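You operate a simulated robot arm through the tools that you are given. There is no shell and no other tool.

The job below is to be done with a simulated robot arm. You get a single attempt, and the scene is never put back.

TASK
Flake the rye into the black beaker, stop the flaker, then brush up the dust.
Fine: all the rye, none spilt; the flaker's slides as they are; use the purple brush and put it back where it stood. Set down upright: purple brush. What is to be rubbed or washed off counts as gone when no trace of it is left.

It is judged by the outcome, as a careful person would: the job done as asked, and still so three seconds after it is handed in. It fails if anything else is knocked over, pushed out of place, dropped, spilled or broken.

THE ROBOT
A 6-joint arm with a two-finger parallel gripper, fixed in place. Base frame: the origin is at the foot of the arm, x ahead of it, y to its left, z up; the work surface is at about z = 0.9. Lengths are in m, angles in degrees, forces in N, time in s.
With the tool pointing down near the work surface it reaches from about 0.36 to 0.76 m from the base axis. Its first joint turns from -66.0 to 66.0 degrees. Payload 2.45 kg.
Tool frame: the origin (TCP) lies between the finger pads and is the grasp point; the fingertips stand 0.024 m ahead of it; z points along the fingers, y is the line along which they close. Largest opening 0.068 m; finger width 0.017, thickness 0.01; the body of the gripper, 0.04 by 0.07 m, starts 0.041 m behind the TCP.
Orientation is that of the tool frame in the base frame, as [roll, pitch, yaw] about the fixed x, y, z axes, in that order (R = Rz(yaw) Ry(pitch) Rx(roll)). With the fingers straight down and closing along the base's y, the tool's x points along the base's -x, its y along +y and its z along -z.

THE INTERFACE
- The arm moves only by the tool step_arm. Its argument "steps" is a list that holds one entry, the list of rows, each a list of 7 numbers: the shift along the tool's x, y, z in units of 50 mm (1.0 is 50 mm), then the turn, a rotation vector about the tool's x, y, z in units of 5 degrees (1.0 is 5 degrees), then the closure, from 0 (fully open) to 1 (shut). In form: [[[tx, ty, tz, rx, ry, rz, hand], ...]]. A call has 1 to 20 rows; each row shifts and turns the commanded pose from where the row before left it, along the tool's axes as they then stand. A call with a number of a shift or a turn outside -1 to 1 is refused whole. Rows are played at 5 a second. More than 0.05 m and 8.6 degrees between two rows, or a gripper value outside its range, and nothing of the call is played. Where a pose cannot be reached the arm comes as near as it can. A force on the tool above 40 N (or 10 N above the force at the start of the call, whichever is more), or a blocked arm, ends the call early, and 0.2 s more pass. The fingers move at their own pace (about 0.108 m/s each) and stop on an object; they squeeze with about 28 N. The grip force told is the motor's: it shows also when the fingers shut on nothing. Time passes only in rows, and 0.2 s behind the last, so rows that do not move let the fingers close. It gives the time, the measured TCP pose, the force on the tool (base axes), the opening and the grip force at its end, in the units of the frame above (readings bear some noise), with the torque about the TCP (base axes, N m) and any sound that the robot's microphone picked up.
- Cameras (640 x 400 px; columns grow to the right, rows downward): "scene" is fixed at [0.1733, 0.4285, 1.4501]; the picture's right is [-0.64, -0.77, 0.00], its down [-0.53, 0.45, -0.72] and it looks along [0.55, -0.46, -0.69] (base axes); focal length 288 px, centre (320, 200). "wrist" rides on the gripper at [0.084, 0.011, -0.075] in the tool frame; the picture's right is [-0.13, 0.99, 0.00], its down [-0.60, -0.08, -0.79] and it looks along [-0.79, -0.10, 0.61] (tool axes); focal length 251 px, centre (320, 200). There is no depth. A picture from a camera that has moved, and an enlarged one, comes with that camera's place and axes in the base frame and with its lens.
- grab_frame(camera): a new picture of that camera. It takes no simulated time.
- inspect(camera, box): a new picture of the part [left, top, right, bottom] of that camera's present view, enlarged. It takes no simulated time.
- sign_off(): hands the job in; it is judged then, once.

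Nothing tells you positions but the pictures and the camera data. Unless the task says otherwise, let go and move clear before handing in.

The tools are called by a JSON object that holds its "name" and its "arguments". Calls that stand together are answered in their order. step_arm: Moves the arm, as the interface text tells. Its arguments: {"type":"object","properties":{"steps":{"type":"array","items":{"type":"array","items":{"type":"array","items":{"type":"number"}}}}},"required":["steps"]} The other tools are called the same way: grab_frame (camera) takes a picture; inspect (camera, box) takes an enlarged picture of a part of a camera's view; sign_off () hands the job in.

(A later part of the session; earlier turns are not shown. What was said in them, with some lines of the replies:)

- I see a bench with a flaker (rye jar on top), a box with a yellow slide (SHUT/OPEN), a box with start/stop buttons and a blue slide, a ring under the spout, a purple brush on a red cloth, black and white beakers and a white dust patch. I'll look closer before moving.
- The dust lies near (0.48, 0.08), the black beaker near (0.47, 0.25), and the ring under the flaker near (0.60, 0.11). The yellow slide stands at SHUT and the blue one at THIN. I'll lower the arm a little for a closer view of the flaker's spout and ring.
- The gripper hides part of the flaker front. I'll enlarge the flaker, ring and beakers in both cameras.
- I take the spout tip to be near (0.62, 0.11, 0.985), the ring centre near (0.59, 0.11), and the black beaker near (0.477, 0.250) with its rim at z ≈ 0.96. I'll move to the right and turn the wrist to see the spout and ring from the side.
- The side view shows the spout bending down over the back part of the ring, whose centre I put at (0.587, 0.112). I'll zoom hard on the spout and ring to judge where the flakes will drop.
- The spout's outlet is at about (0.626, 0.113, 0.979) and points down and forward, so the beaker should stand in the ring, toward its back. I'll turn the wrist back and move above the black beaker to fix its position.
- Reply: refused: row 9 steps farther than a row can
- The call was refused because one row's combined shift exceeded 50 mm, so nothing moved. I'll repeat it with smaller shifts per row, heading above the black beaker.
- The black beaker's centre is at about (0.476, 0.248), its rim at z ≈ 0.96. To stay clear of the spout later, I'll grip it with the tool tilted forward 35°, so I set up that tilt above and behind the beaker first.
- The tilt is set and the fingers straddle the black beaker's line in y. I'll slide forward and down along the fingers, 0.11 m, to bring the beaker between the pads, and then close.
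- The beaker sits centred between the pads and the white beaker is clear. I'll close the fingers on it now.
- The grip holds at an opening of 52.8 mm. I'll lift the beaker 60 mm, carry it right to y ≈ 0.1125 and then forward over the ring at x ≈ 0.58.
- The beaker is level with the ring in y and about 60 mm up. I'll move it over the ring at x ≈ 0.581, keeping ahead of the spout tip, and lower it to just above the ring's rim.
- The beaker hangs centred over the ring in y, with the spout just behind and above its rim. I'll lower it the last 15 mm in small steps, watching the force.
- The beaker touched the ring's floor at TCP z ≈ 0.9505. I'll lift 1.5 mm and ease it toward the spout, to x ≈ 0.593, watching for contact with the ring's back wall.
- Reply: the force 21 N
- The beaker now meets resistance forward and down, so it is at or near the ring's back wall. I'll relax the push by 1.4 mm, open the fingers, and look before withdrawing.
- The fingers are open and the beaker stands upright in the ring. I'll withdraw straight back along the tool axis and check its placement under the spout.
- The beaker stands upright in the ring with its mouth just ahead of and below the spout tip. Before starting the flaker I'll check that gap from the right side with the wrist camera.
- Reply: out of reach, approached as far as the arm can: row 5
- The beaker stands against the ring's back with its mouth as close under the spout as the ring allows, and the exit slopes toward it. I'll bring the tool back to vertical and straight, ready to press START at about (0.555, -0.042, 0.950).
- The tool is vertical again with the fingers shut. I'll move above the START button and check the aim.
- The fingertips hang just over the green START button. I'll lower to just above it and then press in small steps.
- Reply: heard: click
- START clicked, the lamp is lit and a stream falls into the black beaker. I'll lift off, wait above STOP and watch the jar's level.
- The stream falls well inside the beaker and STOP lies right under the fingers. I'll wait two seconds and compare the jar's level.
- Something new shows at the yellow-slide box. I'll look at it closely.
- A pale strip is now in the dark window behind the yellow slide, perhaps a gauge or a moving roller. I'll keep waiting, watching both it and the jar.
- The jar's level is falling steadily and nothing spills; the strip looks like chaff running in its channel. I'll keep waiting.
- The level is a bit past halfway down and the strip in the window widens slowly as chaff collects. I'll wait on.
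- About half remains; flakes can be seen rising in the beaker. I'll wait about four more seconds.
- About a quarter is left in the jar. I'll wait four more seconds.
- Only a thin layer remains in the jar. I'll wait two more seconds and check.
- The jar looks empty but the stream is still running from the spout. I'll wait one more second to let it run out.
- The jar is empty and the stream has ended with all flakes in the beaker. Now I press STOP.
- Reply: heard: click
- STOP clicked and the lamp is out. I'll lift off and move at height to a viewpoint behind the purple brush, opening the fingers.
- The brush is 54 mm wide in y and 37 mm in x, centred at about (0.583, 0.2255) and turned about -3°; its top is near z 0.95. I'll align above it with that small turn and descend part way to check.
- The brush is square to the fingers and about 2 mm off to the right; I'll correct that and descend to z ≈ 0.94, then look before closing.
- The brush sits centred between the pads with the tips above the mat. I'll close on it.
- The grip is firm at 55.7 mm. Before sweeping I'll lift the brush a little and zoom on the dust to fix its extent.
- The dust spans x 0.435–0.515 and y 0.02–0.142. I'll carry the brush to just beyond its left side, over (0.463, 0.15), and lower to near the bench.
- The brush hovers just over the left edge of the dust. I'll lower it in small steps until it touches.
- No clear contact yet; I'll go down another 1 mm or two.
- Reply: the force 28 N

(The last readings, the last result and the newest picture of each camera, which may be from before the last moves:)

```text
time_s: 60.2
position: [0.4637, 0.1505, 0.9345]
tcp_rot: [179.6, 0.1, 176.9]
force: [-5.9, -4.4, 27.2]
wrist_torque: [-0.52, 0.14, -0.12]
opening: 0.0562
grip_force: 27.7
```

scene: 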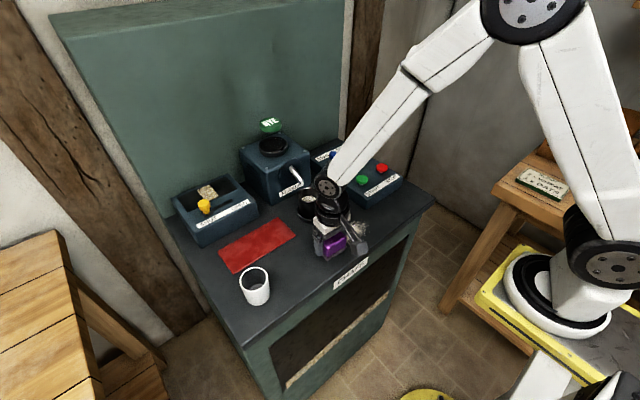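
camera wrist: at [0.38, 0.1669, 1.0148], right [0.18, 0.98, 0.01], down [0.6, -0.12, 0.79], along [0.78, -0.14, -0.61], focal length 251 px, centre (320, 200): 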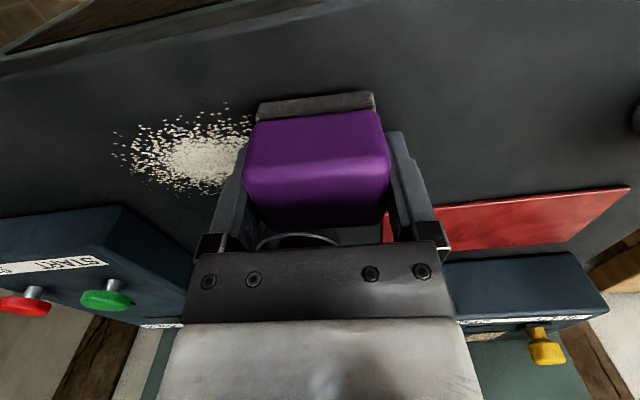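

Contact came with 27 N, so the bench lies at TCP z ≈ 0.934. I'll ease up 1 mm and make the first sweep through the middle of the dust toward the right.

{"name": "step_arm", "arguments": {"steps": [[[0, 0, -0.02, 0, 0, 0, 1], [-0.021, -0.383, -0.002, 0, 0, 0, 1], [-0.021, -0.383, -0.002, 0, 0, 0, 1], [-0.021, -0.383, -0.002, 0, 0, 0, 1], [-0.021, -0.383, -0.002, 0, 0, 0, 1], [-0.021, -0.383, -0.002, 0, 0, 0, 1], [-0.021, -0.383, -0.002, 0, 0, 0, 1]]]}}

{"name": "grab_frame", "arguments": {"camera": "wrist"}}

{"name": "inspect", "arguments": {"camera": "scene", "box": [300, 190, 420, 290]}}

```text
time_s: 61.8
position: [0.4636, 0.0373, 0.9332]
tcp_rot: [179.7, 0.0, 177.0]
force: [-0.2, 5.0, 13.0]
wrist_torque: [-0.08, -0.19, 0.06]
opening: 0.0556
grip_force: 28.6
```

```text
taken
camera wrist: at [0.3799, 0.0519, 1.0079], right [0.18, 0.98, 0.01], down [0.6, -0.12, 0.79], along [0.78, -0.14, -0.61], focal length 251 px, centre (320, 200)
```

wrist: 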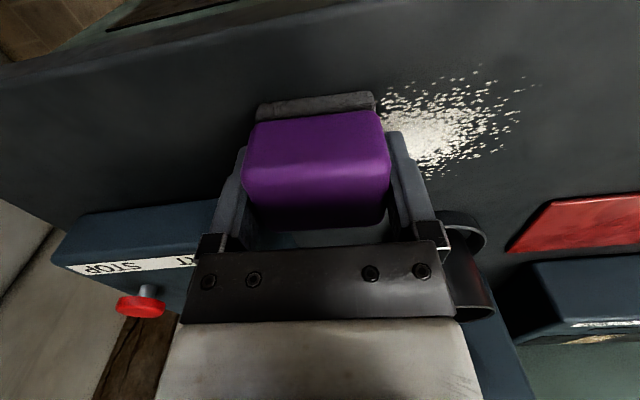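

```text
4.00 times, centred on (360, 240) of scene
camera zoom: at [0.1731, 0.4286, 1.45], right [-0.64, -0.77, 0.0], down [-0.53, 0.45, -0.72], along [0.55, -0.46, -0.69], focal length 1154 px, centre (160, 40)
```

zoom: 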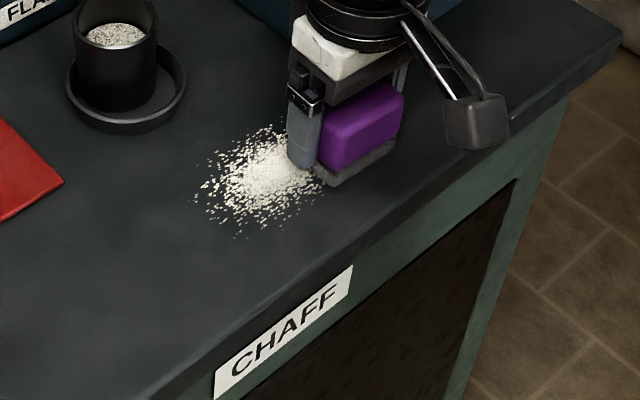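

The dust is still largely there after one stroke; it may fade with repeated strokes. I'll sweep back over the same line and compare.

{"name": "step_arm", "arguments": {"steps": [[[0.021, 0.383, 0.002, 0, 0, 0, 1], [0.021, 0.383, 0.002, 0, 0, 0, 1], [0.021, 0.383, 0.002, 0, 0, 0, 1], [0.021, 0.383, 0.002, 0, 0, 0, 1], [0.021, 0.383, 0.002, 0, 0, 0, 1], [0.021, 0.383, 0.002, 0, 0, 0, 1]]]}}

{"name": "inspect", "arguments": {"camera": "scene", "box": [300, 190, 420, 290]}}

{"name": "grab_frame", "arguments": {"camera": "wrist"}}

```text
time_s: 63.2
position: [0.4637, 0.1515, 0.9329]
tcp_rot: [179.6, 0.1, 176.8]
force: [0.8, -9.1, 22.6]
wrist_torque: [-0.63, -0.21, -0.01]
opening: 0.0556
grip_force: 27.9
```

```text
4.00 times, centred on (360, 240) of scene
camera zoom: at [0.173, 0.4281, 1.4502], right [-0.64, -0.77, 0.0], down [-0.53, 0.45, -0.72], along [0.55, -0.46, -0.69], focal length 1154 px, centre (160, 40)
```

zoom: 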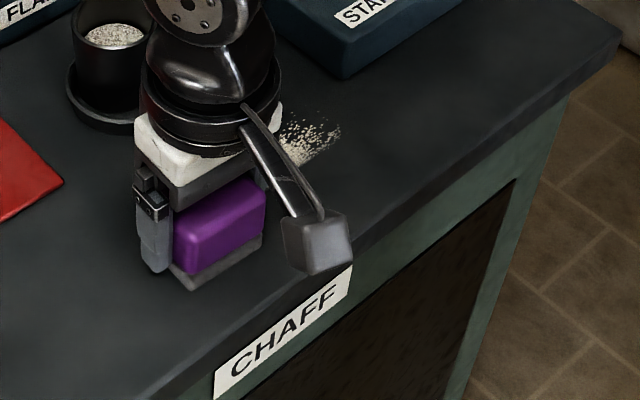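

```text
taken
camera wrist: at [0.3797, 0.166, 1.0078], right [0.18, 0.98, 0.01], down [0.6, -0.12, 0.79], along [0.78, -0.14, -0.61], focal length 251 px, centre (320, 200)
```

wrist: 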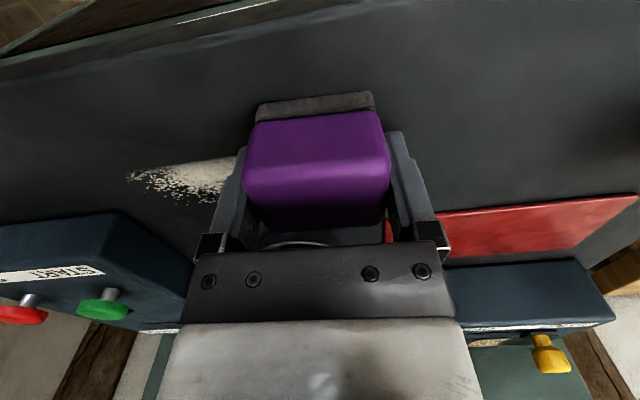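

The front part of the dust is gone after the second stroke; a back strip remains. I'll shift 28 mm back and sweep there both ways.

{"name": "step_arm", "arguments": {"steps": [[[-0.28, 0.015, 0, 0, 0, 0, 1], [-0.28, 0.015, 0, 0, 0, 0, 1], [-0.02, -0.36, -0.002, 0, 0, 0, 1], [-0.02, -0.36, -0.002, 0, 0, 0, 1], [-0.02, -0.36, -0.002, 0, 0, 0, 1], [-0.02, -0.36, -0.002, 0, 0, 0, 1], [-0.02, -0.36, -0.002, 0, 0, 0, 1], [-0.02, -0.36, -0.002, 0, 0, 0, 1], [0.02, 0.36, 0.002, 0, 0, 0, 1], [0.02, 0.36, 0.002, 0, 0, 0, 1], [0.02, 0.36, 0.002, 0, 0, 0, 1], [0.02, 0.36, 0.002, 0, 0, 0, 1], [0.02, 0.36, 0.002, 0, 0, 0, 1], [0.02, 0.36, 0.002, 0, 0, 0, 1]]]}}

{"name": "inspect", "arguments": {"camera": "scene", "box": [300, 190, 420, 290]}}

{"name": "grab_frame", "arguments": {"camera": "wrist"}}

```text
time_s: 66.2
position: [0.4911, 0.1506, 0.9335]
tcp_rot: [179.6, -0.1, 176.9]
force: [0.3, 0.7, -0.7]
wrist_torque: [0.04, -0.03, -0.01]
opening: 0.0558
grip_force: 27.3
```

```text
4.00 times, centred on (360, 240) of scene
camera zoom: at [0.1734, 0.4285, 1.4501], right [-0.64, -0.77, 0.0], down [-0.53, 0.45, -0.72], along [0.55, -0.46, -0.69], focal length 1154 px, centre (160, 40)
```

zoom: 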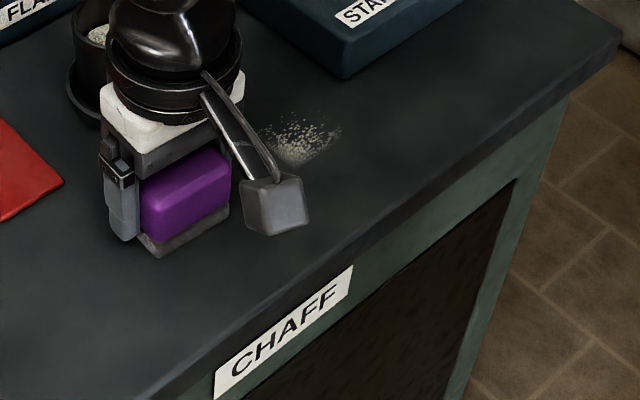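

```text
taken
camera wrist: at [0.4076, 0.1669, 1.0087], right [0.18, 0.98, 0.01], down [0.6, -0.12, 0.79], along [0.78, -0.14, -0.61], focal length 251 px, centre (320, 200)
```

wrist: 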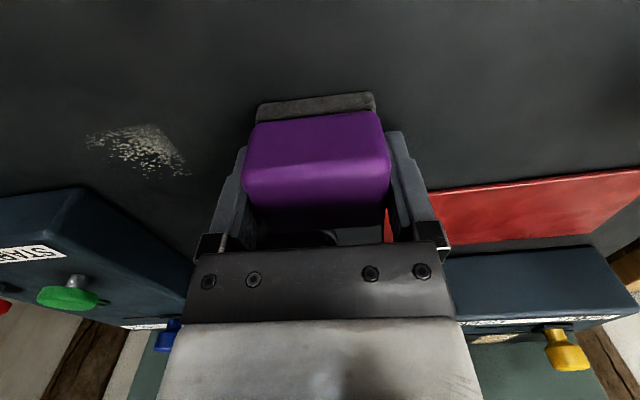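

The brush has lost contact, and a fading patch remains around (0.48, 0.05). I'll lower it gently until it presses again.

{"name": "step_arm", "arguments": {"steps": [[[0, 0, 0.015, 0, 0, 0, 1], [0, 0, 0, 0, 0, 0, 1]]]}}

{"name": "step_arm", "arguments": {"steps": [[[0, 0, 0.01, 0, 0, 0, 1], [0, 0, 0, 0, 0, 0, 1]]]}}

```text
time_s: 66.8
position: [0.4914, 0.1507, 0.9327]
tcp_rot: [179.7, -0.1, 176.9]
force: [-0.8, 0.6, -0.2]
wrist_torque: [-0.02, -0.02, -0.01]
opening: 0.0559
grip_force: 28.2
```

```text
time_s: 67.4
position: [0.4923, 0.1504, 0.9341]
tcp_rot: [179.7, 0.1, 176.9]
force: [-4.0, -0.4, 11.6]
wrist_torque: [-0.38, 0.15, -0.12]
opening: 0.0561
grip_force: 28.2
```

Contact is back at about 12 N. I'll sweep across to the right on this line and check the force and dust.

{"name": "step_arm", "arguments": {"steps": [[[0, -0.36, -0.001, 0, 0, 0, 1], [-0.02, -0.36, -0.002, 0, 0, 0, 1], [-0.02, -0.36, -0.002, 0, 0, 0, 1], [-0.02, -0.36, -0.002, 0, 0, 0, 1], [-0.02, -0.36, -0.001, 0, 0, 0, 1], [-0.02, -0.36, 0, 0, 0, 0, 1]]]}}

{"name": "inspect", "arguments": {"camera": "scene", "box": [300, 190, 420, 290]}}

{"name": "grab_frame", "arguments": {"camera": "wrist"}}

```text
time_s: 68.8
position: [0.492, 0.0434, 0.9326]
tcp_rot: [179.6, 0.1, 176.9]
force: [0.2, 11.2, 26.9]
wrist_torque: [-0.17, 0.08, -0.06]
opening: 0.056
grip_force: 27.9
```

```text
4.00 times, centred on (360, 240) of scene
camera zoom: at [0.1729, 0.4288, 1.45], right [-0.64, -0.77, 0.0], down [-0.53, 0.45, -0.72], along [0.55, -0.46, -0.69], focal length 1154 px, centre (160, 40)
```

zoom: 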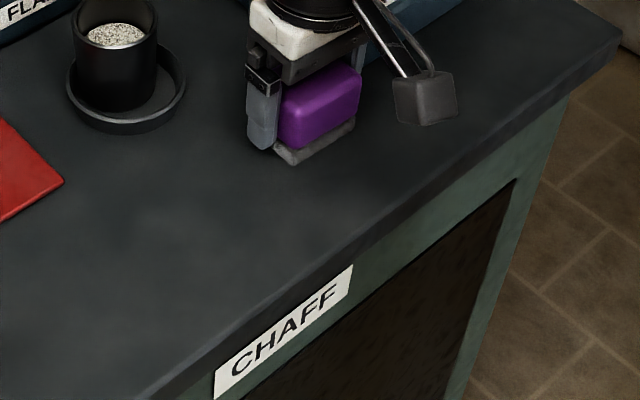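

```text
taken
camera wrist: at [0.4072, 0.0588, 1.0071], right [0.18, 0.98, 0.01], down [0.6, -0.12, 0.79], along [0.78, -0.14, -0.61], focal length 251 px, centre (320, 200)
```

wrist: 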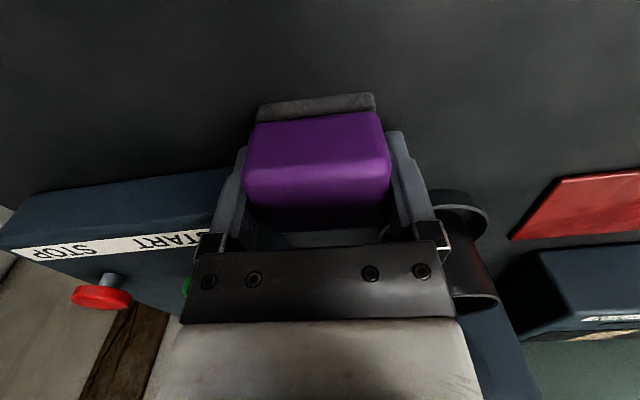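

The visible dust is gone from the swept area. I'll ease off slightly, sweep back along this line, then lift away to look for any remaining traces.

{"name": "step_arm", "arguments": {"steps": [[[0.02, 0.36, -0.006, 0, 0, 0, 1], [0.02, 0.36, 0.001, 0, 0, 0, 1], [0.02, 0.36, 0.001, 0, 0, 0, 1], [0.02, 0.36, 0.001, 0, 0, 0, 1], [0.02, 0.36, 0.001, 0, 0, 0, 1], [0.02, 0.36, 0.001, 0, 0, 0, 1]]]}}

{"name": "inspect", "arguments": {"camera": "scene", "box": [300, 190, 420, 290]}}

{"name": "inspect", "arguments": {"camera": "wrist", "box": [60, 60, 260, 220]}}

```text
time_s: 70.2
position: [0.491, 0.1507, 0.9325]
tcp_rot: [179.7, -0.2, 176.9]
force: [0.1, -9.6, 20.0]
wrist_torque: [-0.39, -0.36, -0.14]
opening: 0.0556
grip_force: 27.9
```

```text
4.00 times, centred on (360, 240) of scene
camera zoom: at [0.173, 0.4281, 1.4502], right [-0.64, -0.77, 0.0], down [-0.53, 0.45, -0.72], along [0.55, -0.46, -0.69], focal length 1154 px, centre (160, 40)
```

zoom: 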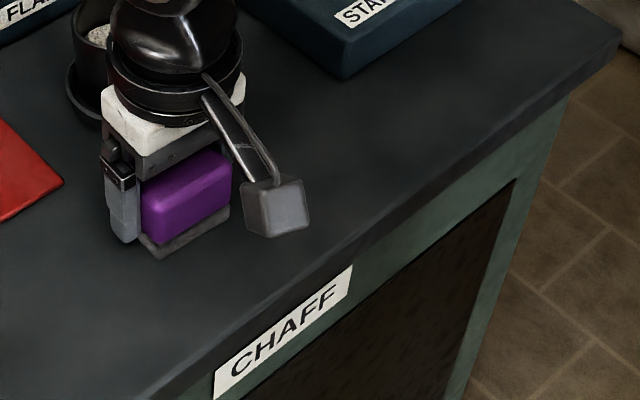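

```text
2.50 times, centred on (160, 140) of wrist
camera zoom: at [0.407, 0.1664, 1.0073], right [0.18, 0.98, 0.01], down [0.6, -0.12, 0.79], along [0.78, -0.14, -0.61], focal length 629 px, centre (720, 350)
```

zoom: 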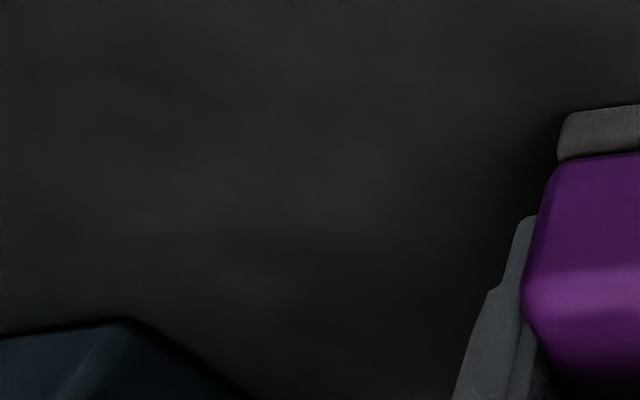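

No dust is visible now. To be sure of faint specks I'll make further strokes over the back line (x ≈ 0.513), then the middle and front lines.

{"name": "step_arm", "arguments": {"steps": [[[-0.22, 0.012, -0.004, 0, 0, 0, 1], [-0.22, 0.012, 0, 0, 0, 0, 1], [-0.022, -0.39, -0.001, 0, 0, 0, 1], [-0.022, -0.39, -0.001, 0, 0, 0, 1], [-0.022, -0.39, -0.001, 0, 0, 0, 1], [-0.022, -0.39, -0.001, 0, 0, 0, 1], [-0.022, -0.39, -0.001, 0, 0, 0, 1]]]}}

{"name": "step_arm", "arguments": {"steps": [[[0.022, 0.39, 0.001, 0, 0, 0, 1], [0.022, 0.39, 0.001, 0, 0, 0, 1], [0.022, 0.39, 0.001, 0, 0, 0, 1], [0.022, 0.39, 0.001, 0, 0, 0, 1], [0.022, 0.39, 0.001, 0, 0, 0, 1]]]}}

```text
time_s: 71.8
position: [0.5134, 0.0532, 0.9325]
tcp_rot: [179.7, -0.2, 176.9]
force: [-0.1, 1.8, 4.3]
wrist_torque: [-0.1, -0.08, 0.05]
opening: 0.0558
grip_force: 28.2
```

```text
time_s: 73.0
position: [0.5125, 0.1507, 0.9317]
tcp_rot: [179.6, -0.1, 177.0]
force: [-0.5, 0.4, -0.6]
wrist_torque: [-0.03, 0.0, 0.01]
opening: 0.0557
grip_force: 28.3
```

Contact went light. I'll shift to the middle line and press lightly again before stroking.

{"name": "step_arm", "arguments": {"steps": [[[0.47, -0.026, 0, 0, 0, 0, 1], [0.45, -0.026, 0, 0, 0, 0, 1], [0, 0, 0.016, 0, 0, 0, 1], [0, 0, 0, 0, 0, 0, 1]]]}}

```text
time_s: 74.0
position: [0.4672, 0.1506, 0.933]
tcp_rot: [179.6, 0.0, 177.0]
force: [-0.5, -3.0, 13.0]
wrist_torque: [-0.44, 0.09, 0.0]
opening: 0.0558
grip_force: 28.5
```

{"name": "step_arm", "arguments": {"steps": [[[-0.021, -0.383, -0.002, 0, 0, 0, 1], [-0.021, -0.383, -0.002, 0, 0, 0, 1], [-0.021, -0.383, -0.002, 0, 0, 0, 1], [-0.021, -0.383, -0.002, 0, 0, 0, 1], [-0.021, -0.383, -0.002, 0, 0, 0, 1], [-0.021, -0.383, -0.002, 0, 0, 0, 1], [0.25, -0.014, 0, 0, 0, 0, 1], [0.25, -0.014, 0, 0, 0, 0, 1], [0.021, 0.383, 0.002, 0, 0, 0, 1], [0.021, 0.383, 0.002, 0, 0, 0, 1], [0.021, 0.383, 0.002, 0, 0, 0, 1], [0.021, 0.383, 0.002, 0, 0, 0, 1], [0.021, 0.383, 0.002, 0, 0, 0, 1], [0.021, 0.383, 0.002, 0, 0, 0, 1]]]}}

{"name": "grab_frame", "arguments": {"camera": "wrist"}}

{"name": "inspect", "arguments": {"camera": "scene", "box": [300, 190, 420, 290]}}

```text
time_s: 77.0
position: [0.4419, 0.1509, 0.932]
tcp_rot: [179.7, -0.1, 176.9]
force: [0.1, -0.3, -1.4]
wrist_torque: [0.02, -0.01, 0.02]
opening: 0.0558
grip_force: 27.7
```

```text
taken
camera wrist: at [0.3578, 0.1669, 1.0067], right [0.18, 0.98, 0.01], down [0.6, -0.12, 0.79], along [0.78, -0.14, -0.61], focal length 251 px, centre (320, 200)
```

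wrist: 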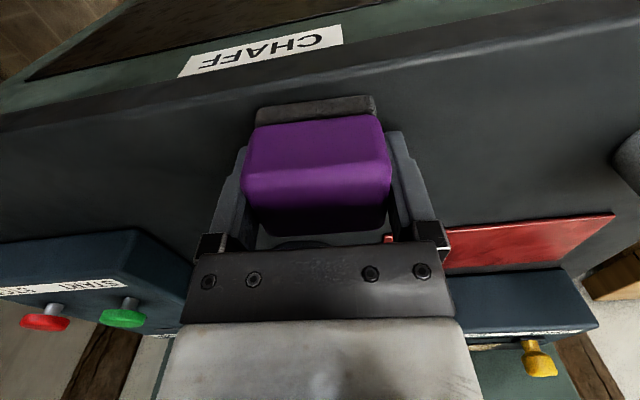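

```text
4.00 times, centred on (360, 240) of scene
camera zoom: at [0.1733, 0.4285, 1.4501], right [-0.64, -0.77, 0.0], down [-0.53, 0.45, -0.72], along [0.55, -0.46, -0.69], focal length 1154 px, centre (160, 40)
```

zoom: 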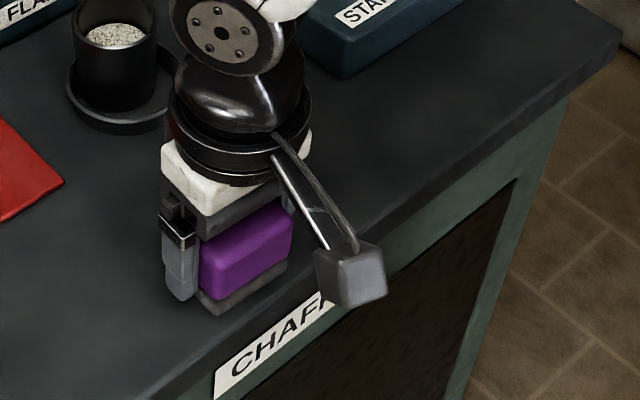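

The swept area looks clean. I'll lift the brush and move it left, out of the way, and then examine the bench closely for traces.

{"name": "step_arm", "arguments": {"steps": [[[0, 0, -0.44, 0, 0, 0, 1], [0, 0, -0.44, 0, 0, 0, 1], [0, 0, -0.44, 0, 0, 0, 1], [-0.04, 0.72, 0, 0, 0, 0, 1], [-0.04, 0.73, 0, 0, 0, 0, 1], [0, 0, 0, 0, 0, 0, 1]]]}}

{"name": "inspect", "arguments": {"camera": "scene", "box": [310, 195, 400, 270]}}

{"name": "grab_frame", "arguments": {"camera": "wrist"}}

{"name": "inspect", "arguments": {"camera": "wrist", "box": [0, 60, 240, 210]}}

```text
time_s: 78.4
position: [0.4478, 0.2229, 0.9976]
tcp_rot: [179.7, -0.1, 176.9]
force: [-0.1, 1.3, -1.5]
wrist_torque: [-0.02, 0.01, 0.0]
opening: 0.0558
grip_force: 28.1
```

```text
5.33 times, centred on (355, 232) of scene
camera zoom: at [0.1733, 0.4285, 1.4501], right [-0.64, -0.77, 0.0], down [-0.53, 0.45, -0.72], along [0.55, -0.46, -0.69], focal length 1539 px, centre (133, 27)
```

zoom: 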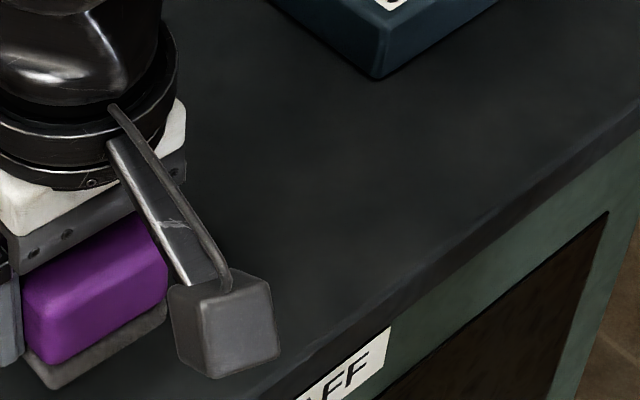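

```text
taken
camera wrist: at [0.3653, 0.2386, 1.0726], right [0.18, 0.98, 0.01], down [0.6, -0.12, 0.79], along [0.78, -0.14, -0.61], focal length 251 px, centre (320, 200)
```

wrist: 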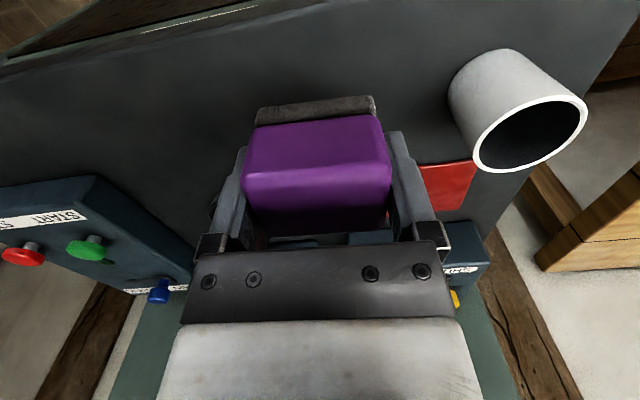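

```text
2.67 times, centred on (120, 135) of wrist
camera zoom: at [0.3653, 0.2386, 1.0726], right [0.18, 0.98, 0.01], down [0.6, -0.12, 0.79], along [0.78, -0.14, -0.61], focal length 670 px, centre (853, 373)
```

zoom: 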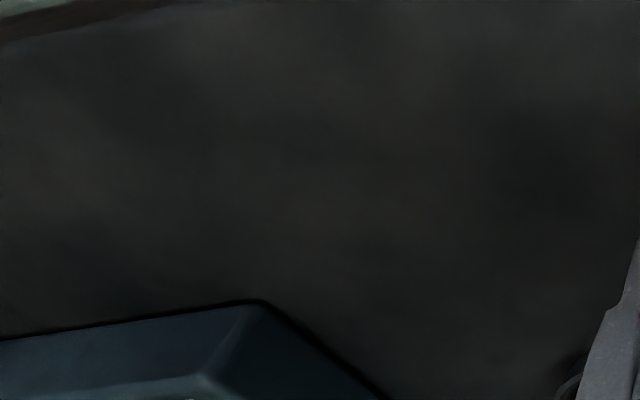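

No trace of dust remains where the patch was. Now I carry the brush back over its place on the red mat, at TCP (0.584, 0.2235).

{"name": "step_arm", "arguments": {"steps": [[[-0.684, 0.042, 0, 0, 0, 0, 1], [-0.684, 0.042, 0, 0, 0, 0, 1], [-0.684, 0.042, 0, 0, 0, 0, 1], [-0.684, 0.042, 0, 0, 0, 0, 1], [0, 0, 0, 0, 0, 0, 1], [0, 0, 0, 0, 0, 0, 1]]]}}

{"name": "step_arm", "arguments": {"steps": [[[0, 0, 0, 0, 0, 0, 1]]]}}

{"name": "inspect", "arguments": {"camera": "scene", "box": [220, 160, 400, 270]}}

{"name": "grab_frame", "arguments": {"camera": "wrist"}}

{"name": "inspect", "arguments": {"camera": "scene", "box": [310, 200, 400, 270]}}

```text
time_s: 79.8
position: [0.5886, 0.2254, 0.9995]
tcp_rot: [179.7, -0.1, 176.9]
force: [1.0, 0.0, -0.9]
wrist_torque: [0.01, -0.02, 0.0]
opening: 0.0555
grip_force: 28.1
```

```text
time_s: 80.2
position: [0.5875, 0.2247, 0.9982]
tcp_rot: [179.6, 0.0, 176.9]
force: [0.6, 0.2, -0.6]
wrist_torque: [0.03, -0.01, -0.01]
opening: 0.0555
grip_force: 28.0
```

```text
3.56 times, centred on (310, 215) of scene
camera zoom: at [0.1734, 0.4285, 1.4501], right [-0.64, -0.77, 0.0], down [-0.53, 0.45, -0.72], along [0.55, -0.46, -0.69], focal length 1026 px, centre (356, 147)
```

zoom: 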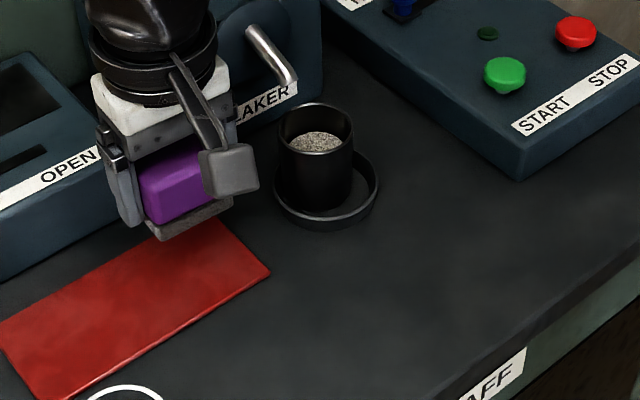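

```text
taken
camera wrist: at [0.5039, 0.2402, 1.0729], right [0.18, 0.98, 0.01], down [0.6, -0.12, 0.79], along [0.78, -0.14, -0.61], focal length 251 px, centre (320, 200)
```

wrist: 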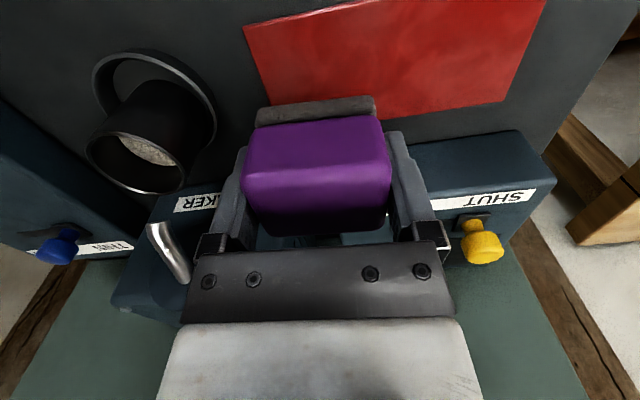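

```text
5.71 times, centred on (355, 235) of scene
camera zoom: at [0.1734, 0.4285, 1.4501], right [-0.64, -0.77, 0.0], down [-0.53, 0.45, -0.72], along [0.55, -0.46, -0.69], focal length 1648 px, centre (120, 0)
```

zoom: 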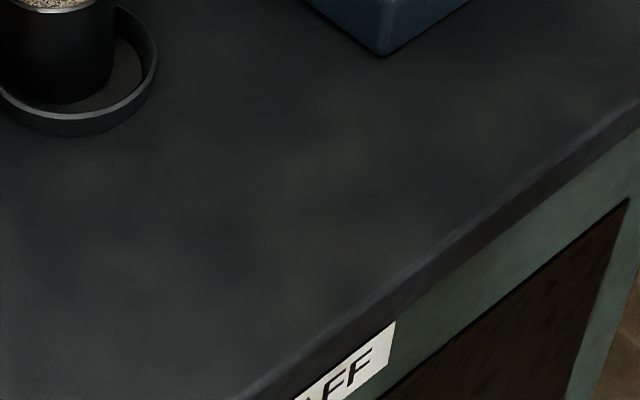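

The bench is clean. Comparing camera poses, I'm about 3 mm too far forward of the pick-up spot; I'll correct that and lower to just above the mat.

{"name": "step_arm", "arguments": {"steps": [[[0.062, -0.0155, 0.2, 0, 0, 0, 1], [0, 0, 0.4, 0, 0, 0, 1], [0, 0, 0.4, 0, 0, 0, 1], [0, 0, 0.08, 0, 0, 0, 1], [0, 0, 0, 0, 0, 0, 1]]]}}

{"name": "grab_frame", "arguments": {"camera": "wrist"}}

{"name": "inspect", "arguments": {"camera": "wrist", "box": [220, 70, 420, 230]}}

```text
time_s: 81.4
position: [0.5837, 0.2233, 0.9439]
tcp_rot: [179.7, 0.1, 176.9]
force: [0.7, 0.1, -1.4]
wrist_torque: [0.01, -0.01, 0.01]
opening: 0.0555
grip_force: 28.3
```

```text
taken
camera wrist: at [0.5003, 0.2389, 1.0185], right [0.18, 0.98, 0.01], down [0.6, -0.12, 0.79], along [0.78, -0.14, -0.61], focal length 251 px, centre (320, 200)
```

wrist: 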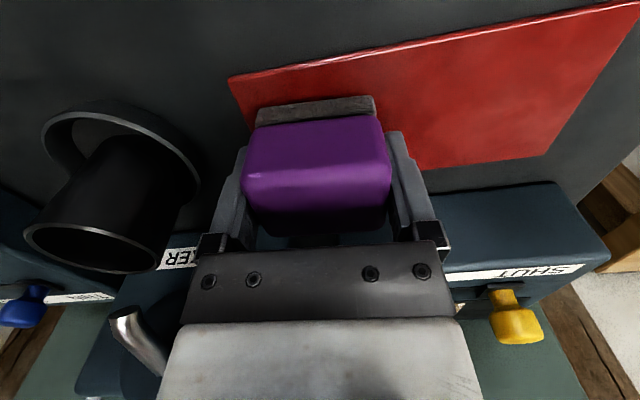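

```text
2.50 times, centred on (320, 150) of wrist
camera zoom: at [0.5003, 0.2389, 1.0185], right [0.18, 0.98, 0.01], down [0.6, -0.12, 0.79], along [0.78, -0.14, -0.61], focal length 629 px, centre (320, 325)
```

zoom: 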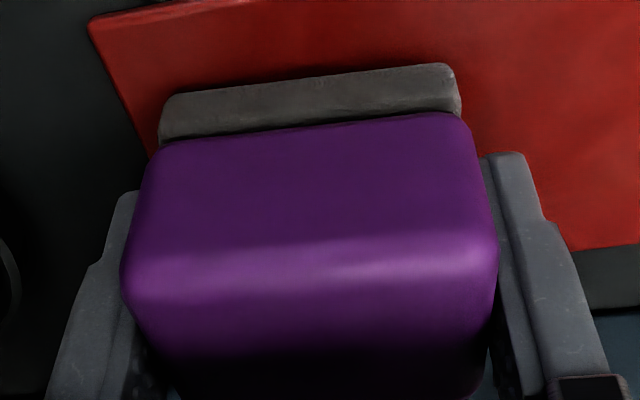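

I'm within 1 mm of the pick-up pose, about 8 mm above contact. I'll lower the rest in small steps, feeling for the mat.

{"name": "step_arm", "arguments": {"steps": [[[-0.01, 0.014, 0.08, 0, 0, 0, 1], [0, 0, 0.04, 0, 0, 0, 1], [0, 0, 0, 0, 0, 0, 1]]]}}

{"name": "step_arm", "arguments": {"steps": [[[0, 0, 0.02, 0, 0, 0, 1], [0, 0, 0, 0, 0, 0, 1]]]}}

```text
time_s: 82.2
position: [0.5846, 0.2246, 0.9378]
tcp_rot: [179.7, -0.1, 176.9]
force: [0.0, -0.1, -1.4]
wrist_torque: [0.02, 0.01, -0.01]
opening: 0.0557
grip_force: 28.2
```

```text
time_s: 82.8
position: [0.5844, 0.224, 0.9371]
tcp_rot: [179.7, -0.1, 176.8]
force: [-0.4, 0.8, -0.3]
wrist_torque: [0.01, -0.02, 0.03]
opening: 0.0558
grip_force: 28.2
```

{"name": "step_arm", "arguments": {"steps": [[[0, 0, 0.016, 0, 0, 0, 1], [0, 0, 0, 0, 0, 0, 1]]]}}

{"name": "inspect", "arguments": {"camera": "wrist", "box": [220, 70, 420, 230]}}

```text
time_s: 83.4
position: [0.5842, 0.224, 0.9373]
tcp_rot: [179.7, -0.1, 176.9]
force: [1.0, 0.9, -1.2]
wrist_torque: [0.0, -0.05, 0.01]
opening: 0.0557
grip_force: 28.1
```

```text
2.50 times, centred on (320, 150) of wrist
camera zoom: at [0.5004, 0.2399, 1.0111], right [0.18, 0.98, 0.01], down [0.6, -0.12, 0.79], along [0.78, -0.14, -0.61], focal length 629 px, centre (320, 325)
```

zoom: 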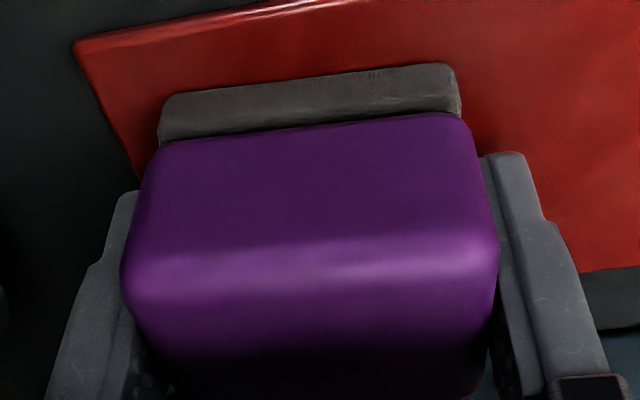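

Still no contact; I'll continue in 0.8 mm steps.

{"name": "step_arm", "arguments": {"steps": [[[0, 0, 0.016, 0, 0, 0, 1], [0, 0, 0, 0, 0, 0, 1]]]}}

{"name": "step_arm", "arguments": {"steps": [[[0, 0, 0.012, 0, 0, 0, 1], [0, 0, 0, 0, 0, 0, 1]]]}}

```text
time_s: 84.0
position: [0.5848, 0.2247, 0.9377]
tcp_rot: [179.7, -0.1, 176.9]
force: [-2.3, -1.4, 6.5]
wrist_torque: [-0.24, 0.24, -0.02]
opening: 0.0555
grip_force: 27.8
```

```text
time_s: 84.6
position: [0.5844, 0.2243, 0.9362]
tcp_rot: [179.6, 0.0, 176.9]
force: [-5.3, -1.3, 15.7]
wrist_torque: [-0.52, 0.39, -0.12]
opening: 0.0558
grip_force: 27.7
```

The brush rests on the mat with about 15 N. I'll ease off slightly and open the fingers.

{"name": "step_arm", "arguments": {"steps": [[[0, 0, -0.012, 0, 0, 0, 1], [0, 0, 0, 0, 0, 0, 1], [0, 0, 0, 0, 0, 0, 0.12], [0, 0, 0, 0, 0, 0, 0], [0, 0, 0, 0, 0, 0, 0]]]}}

{"name": "grab_frame", "arguments": {"camera": "wrist"}}

{"name": "inspect", "arguments": {"camera": "scene", "box": [220, 160, 340, 260]}}

```text
time_s: 85.8
position: [0.5844, 0.2234, 0.9354]
tcp_rot: [179.8, -0.1, 177.0]
force: [0.4, 0.0, -0.7]
wrist_torque: [0.01, 0.0, 0.01]
opening: 0.0679
grip_force: 0.0
```

```text
taken
camera wrist: at [0.5003, 0.2397, 1.0103], right [0.18, 0.98, 0.01], down [0.6, -0.12, 0.79], along [0.78, -0.14, -0.61], focal length 251 px, centre (320, 200)
```

wrist: 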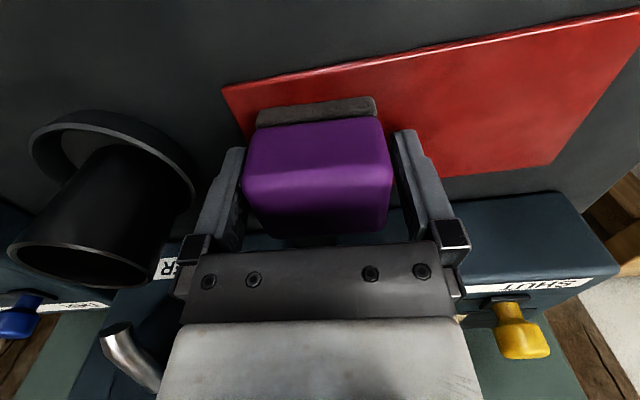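

```text
4.00 times, centred on (280, 210) of scene
camera zoom: at [0.1733, 0.4285, 1.4501], right [-0.64, -0.77, 0.0], down [-0.53, 0.45, -0.72], along [0.55, -0.46, -0.69], focal length 1154 px, centre (480, 160)
```

zoom: 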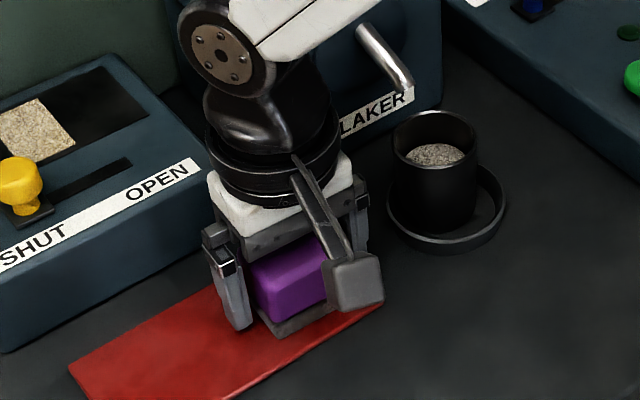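

The fingers are open and the brush stands on the mat. I'll rise straight up and back away, then compare its position with the start.

{"name": "step_arm", "arguments": {"steps": [[[0, 0, -0.3, 0, 0, 0, 0], [0, 0, -0.5, 0, 0, 0, 0], [0, 0, -0.7, 0, 0, 0, 0], [0, 0, -0.7, 0, 0, 0, 0], [0.6, 0, -0.4, 0, 0, 0, 0], [0.8, 0, -0.4, 0, 0, 0, 0], [0.8, -0.4, -0.3, 0, 0, 0, 0]]]}}

{"name": "grab_frame", "arguments": {"camera": "scene"}}

{"name": "inspect", "arguments": {"camera": "scene", "box": [215, 205, 300, 280]}}

{"name": "grab_frame", "arguments": {"camera": "wrist"}}

```text
time_s: 87.4
position: [0.4727, 0.2084, 1.1017]
tcp_rot: [179.8, -0.2, 177.0]
force: [-0.8, -0.3, -0.4]
wrist_torque: [0.02, -0.03, -0.01]
opening: 0.0681
grip_force: 0.1
```

```text
taken
```

scene: 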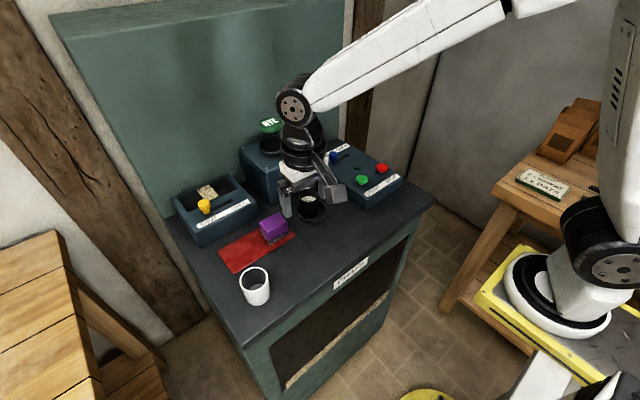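

```text
5.33 times, centred on (258, 242) of scene
camera zoom: at [0.1733, 0.4285, 1.4501], right [-0.64, -0.77, 0.0], down [-0.53, 0.45, -0.72], along [0.55, -0.46, -0.69], focal length 1539 px, centre (653, -27)
```

zoom: 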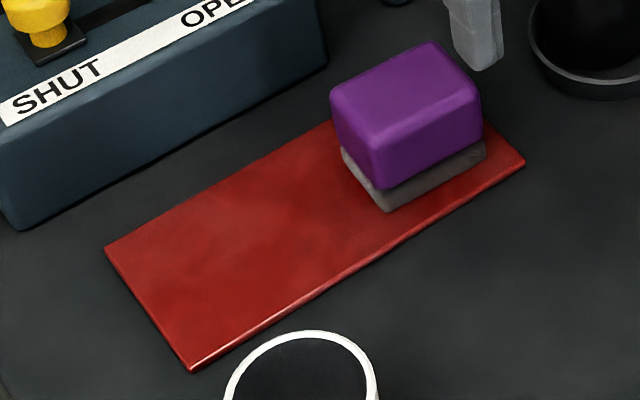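

```text
taken
camera wrist: at [0.3891, 0.2244, 1.1762], right [0.18, 0.98, 0.01], down [0.6, -0.12, 0.79], along [0.78, -0.14, -0.61], focal length 251 px, centre (320, 200)
```

wrist: 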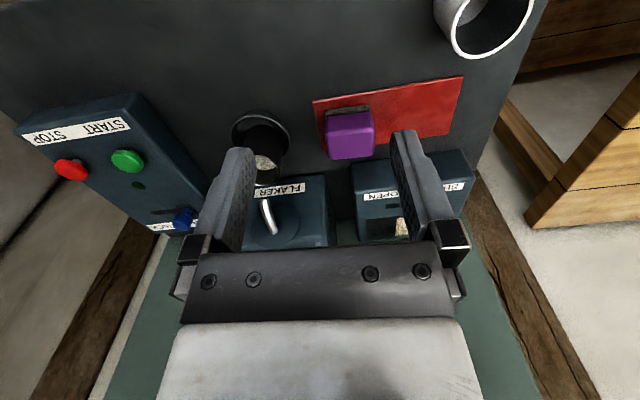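

The brush stands exactly where it did at the start. I'll raise the arm clear and do a final inspection of the bench, beaker and panel.

{"name": "step_arm", "arguments": {"steps": [[[0.2, 0, -0.7, 0, 0, 0, 0], [0.2, -0.6, -0.7, 0, 0, 0, 0], [0.2, -0.6, -0.6, 0, 0, 0, 0], [0, -0.6, 0, 0, 0, 0, 0], [0, -0.6, 0, 0, 0, 0, 0]]]}}

{"name": "grab_frame", "arguments": {"camera": "scene"}}

{"name": "inspect", "arguments": {"camera": "scene", "box": [310, 200, 400, 270]}}

{"name": "inspect", "arguments": {"camera": "scene", "box": [270, 140, 400, 230]}}

{"name": "grab_frame", "arguments": {"camera": "wrist"}}

{"name": "inspect", "arguments": {"camera": "wrist", "box": [200, 0, 440, 150]}}

```text
time_s: 88.6
position: [0.4371, 0.0909, 1.199]
tcp_rot: [179.7, 0.0, 176.9]
force: [0.0, 0.1, -0.1]
wrist_torque: [0.02, -0.01, 0.0]
opening: 0.0681
grip_force: 0.0
```

```text
taken
```

scene: 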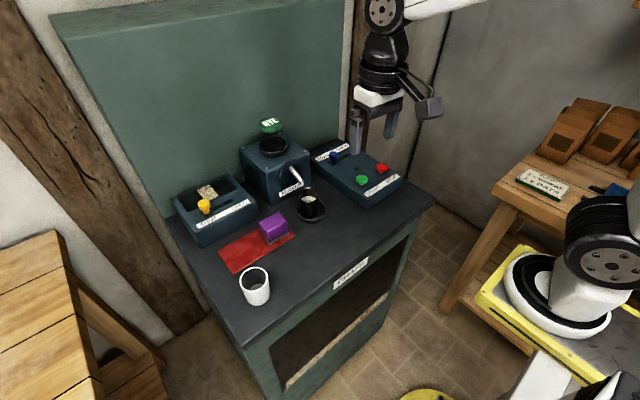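

```text
5.71 times, centred on (355, 235) of scene
camera zoom: at [0.1733, 0.4285, 1.4501], right [-0.64, -0.77, 0.0], down [-0.53, 0.45, -0.72], along [0.55, -0.46, -0.69], focal length 1648 px, centre (120, 0)
```

zoom: 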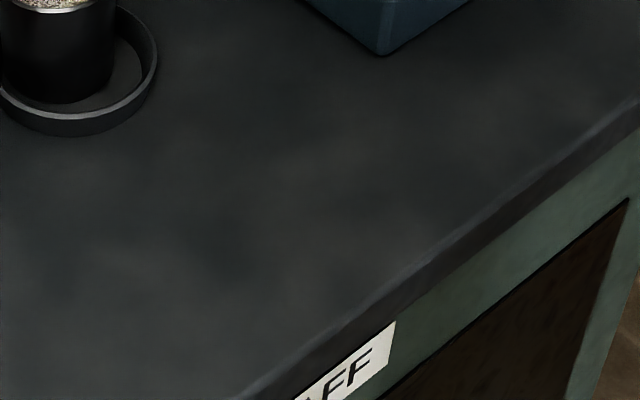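

```text
4.44 times, centred on (335, 185) of scene
camera zoom: at [0.1733, 0.4285, 1.4501], right [-0.64, -0.77, 0.0], down [-0.53, 0.45, -0.72], along [0.55, -0.46, -0.69], focal length 1282 px, centre (253, 267)
```

zoom: 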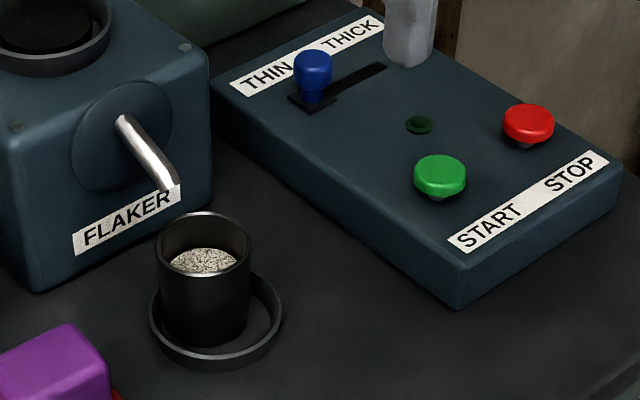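

```text
taken
camera wrist: at [0.3533, 0.1059, 1.2741], right [0.18, 0.98, 0.01], down [0.6, -0.12, 0.79], along [0.78, -0.14, -0.61], focal length 251 px, centre (320, 200)
```

wrist: 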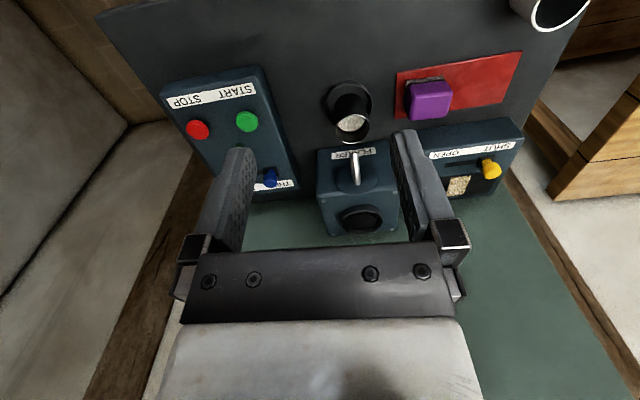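

```text
2.67 times, centred on (320, 75) of wrist
camera zoom: at [0.3533, 0.1059, 1.2741], right [0.18, 0.98, 0.01], down [0.6, -0.12, 0.79], along [0.78, -0.14, -0.61], focal length 670 px, centre (320, 533)
```

zoom: 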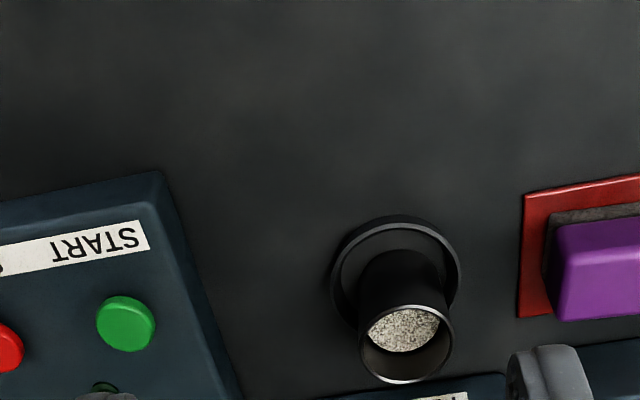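

All the rye is flaked into the black beaker, which stands in the ring. The flaker is stopped with its lamp out, and both slides are as they were. No dust shows on the bench, and the purple brush is back upright in its place on the mat. The arm is clear, so I'm handing in.

{"name": "sign_off", "arguments": {}}

```text
The job is handed in.
```

I've handed in the job. All the rye is flaked into the black beaker, the flaker is stopped, and the dust is brushed up.

- **Rye:** I set the black beaker in the ring under the spout. I ran the flaker until the jar was empty and the stream had ended, and I saw nothing spilt. The beaker is still standing in the ring.
- **Flaker:** STOP clicked and the lamp went out. I didn't touch either slide: the blue one is still at THIN and the yellow one at SHUT. A pale patch, which I took to be chaff, built up in the window behind the yellow slide while it ran, and I left it there.
- **Dust:** it took several strokes with the purple brush. In the final close-up pictures I could see no dust left on the bench.
- **Brush:** it is back upright on the red mat, matching its starting position to within about a millimetre or two.

I let go of everything and moved the arm clear before handing in.
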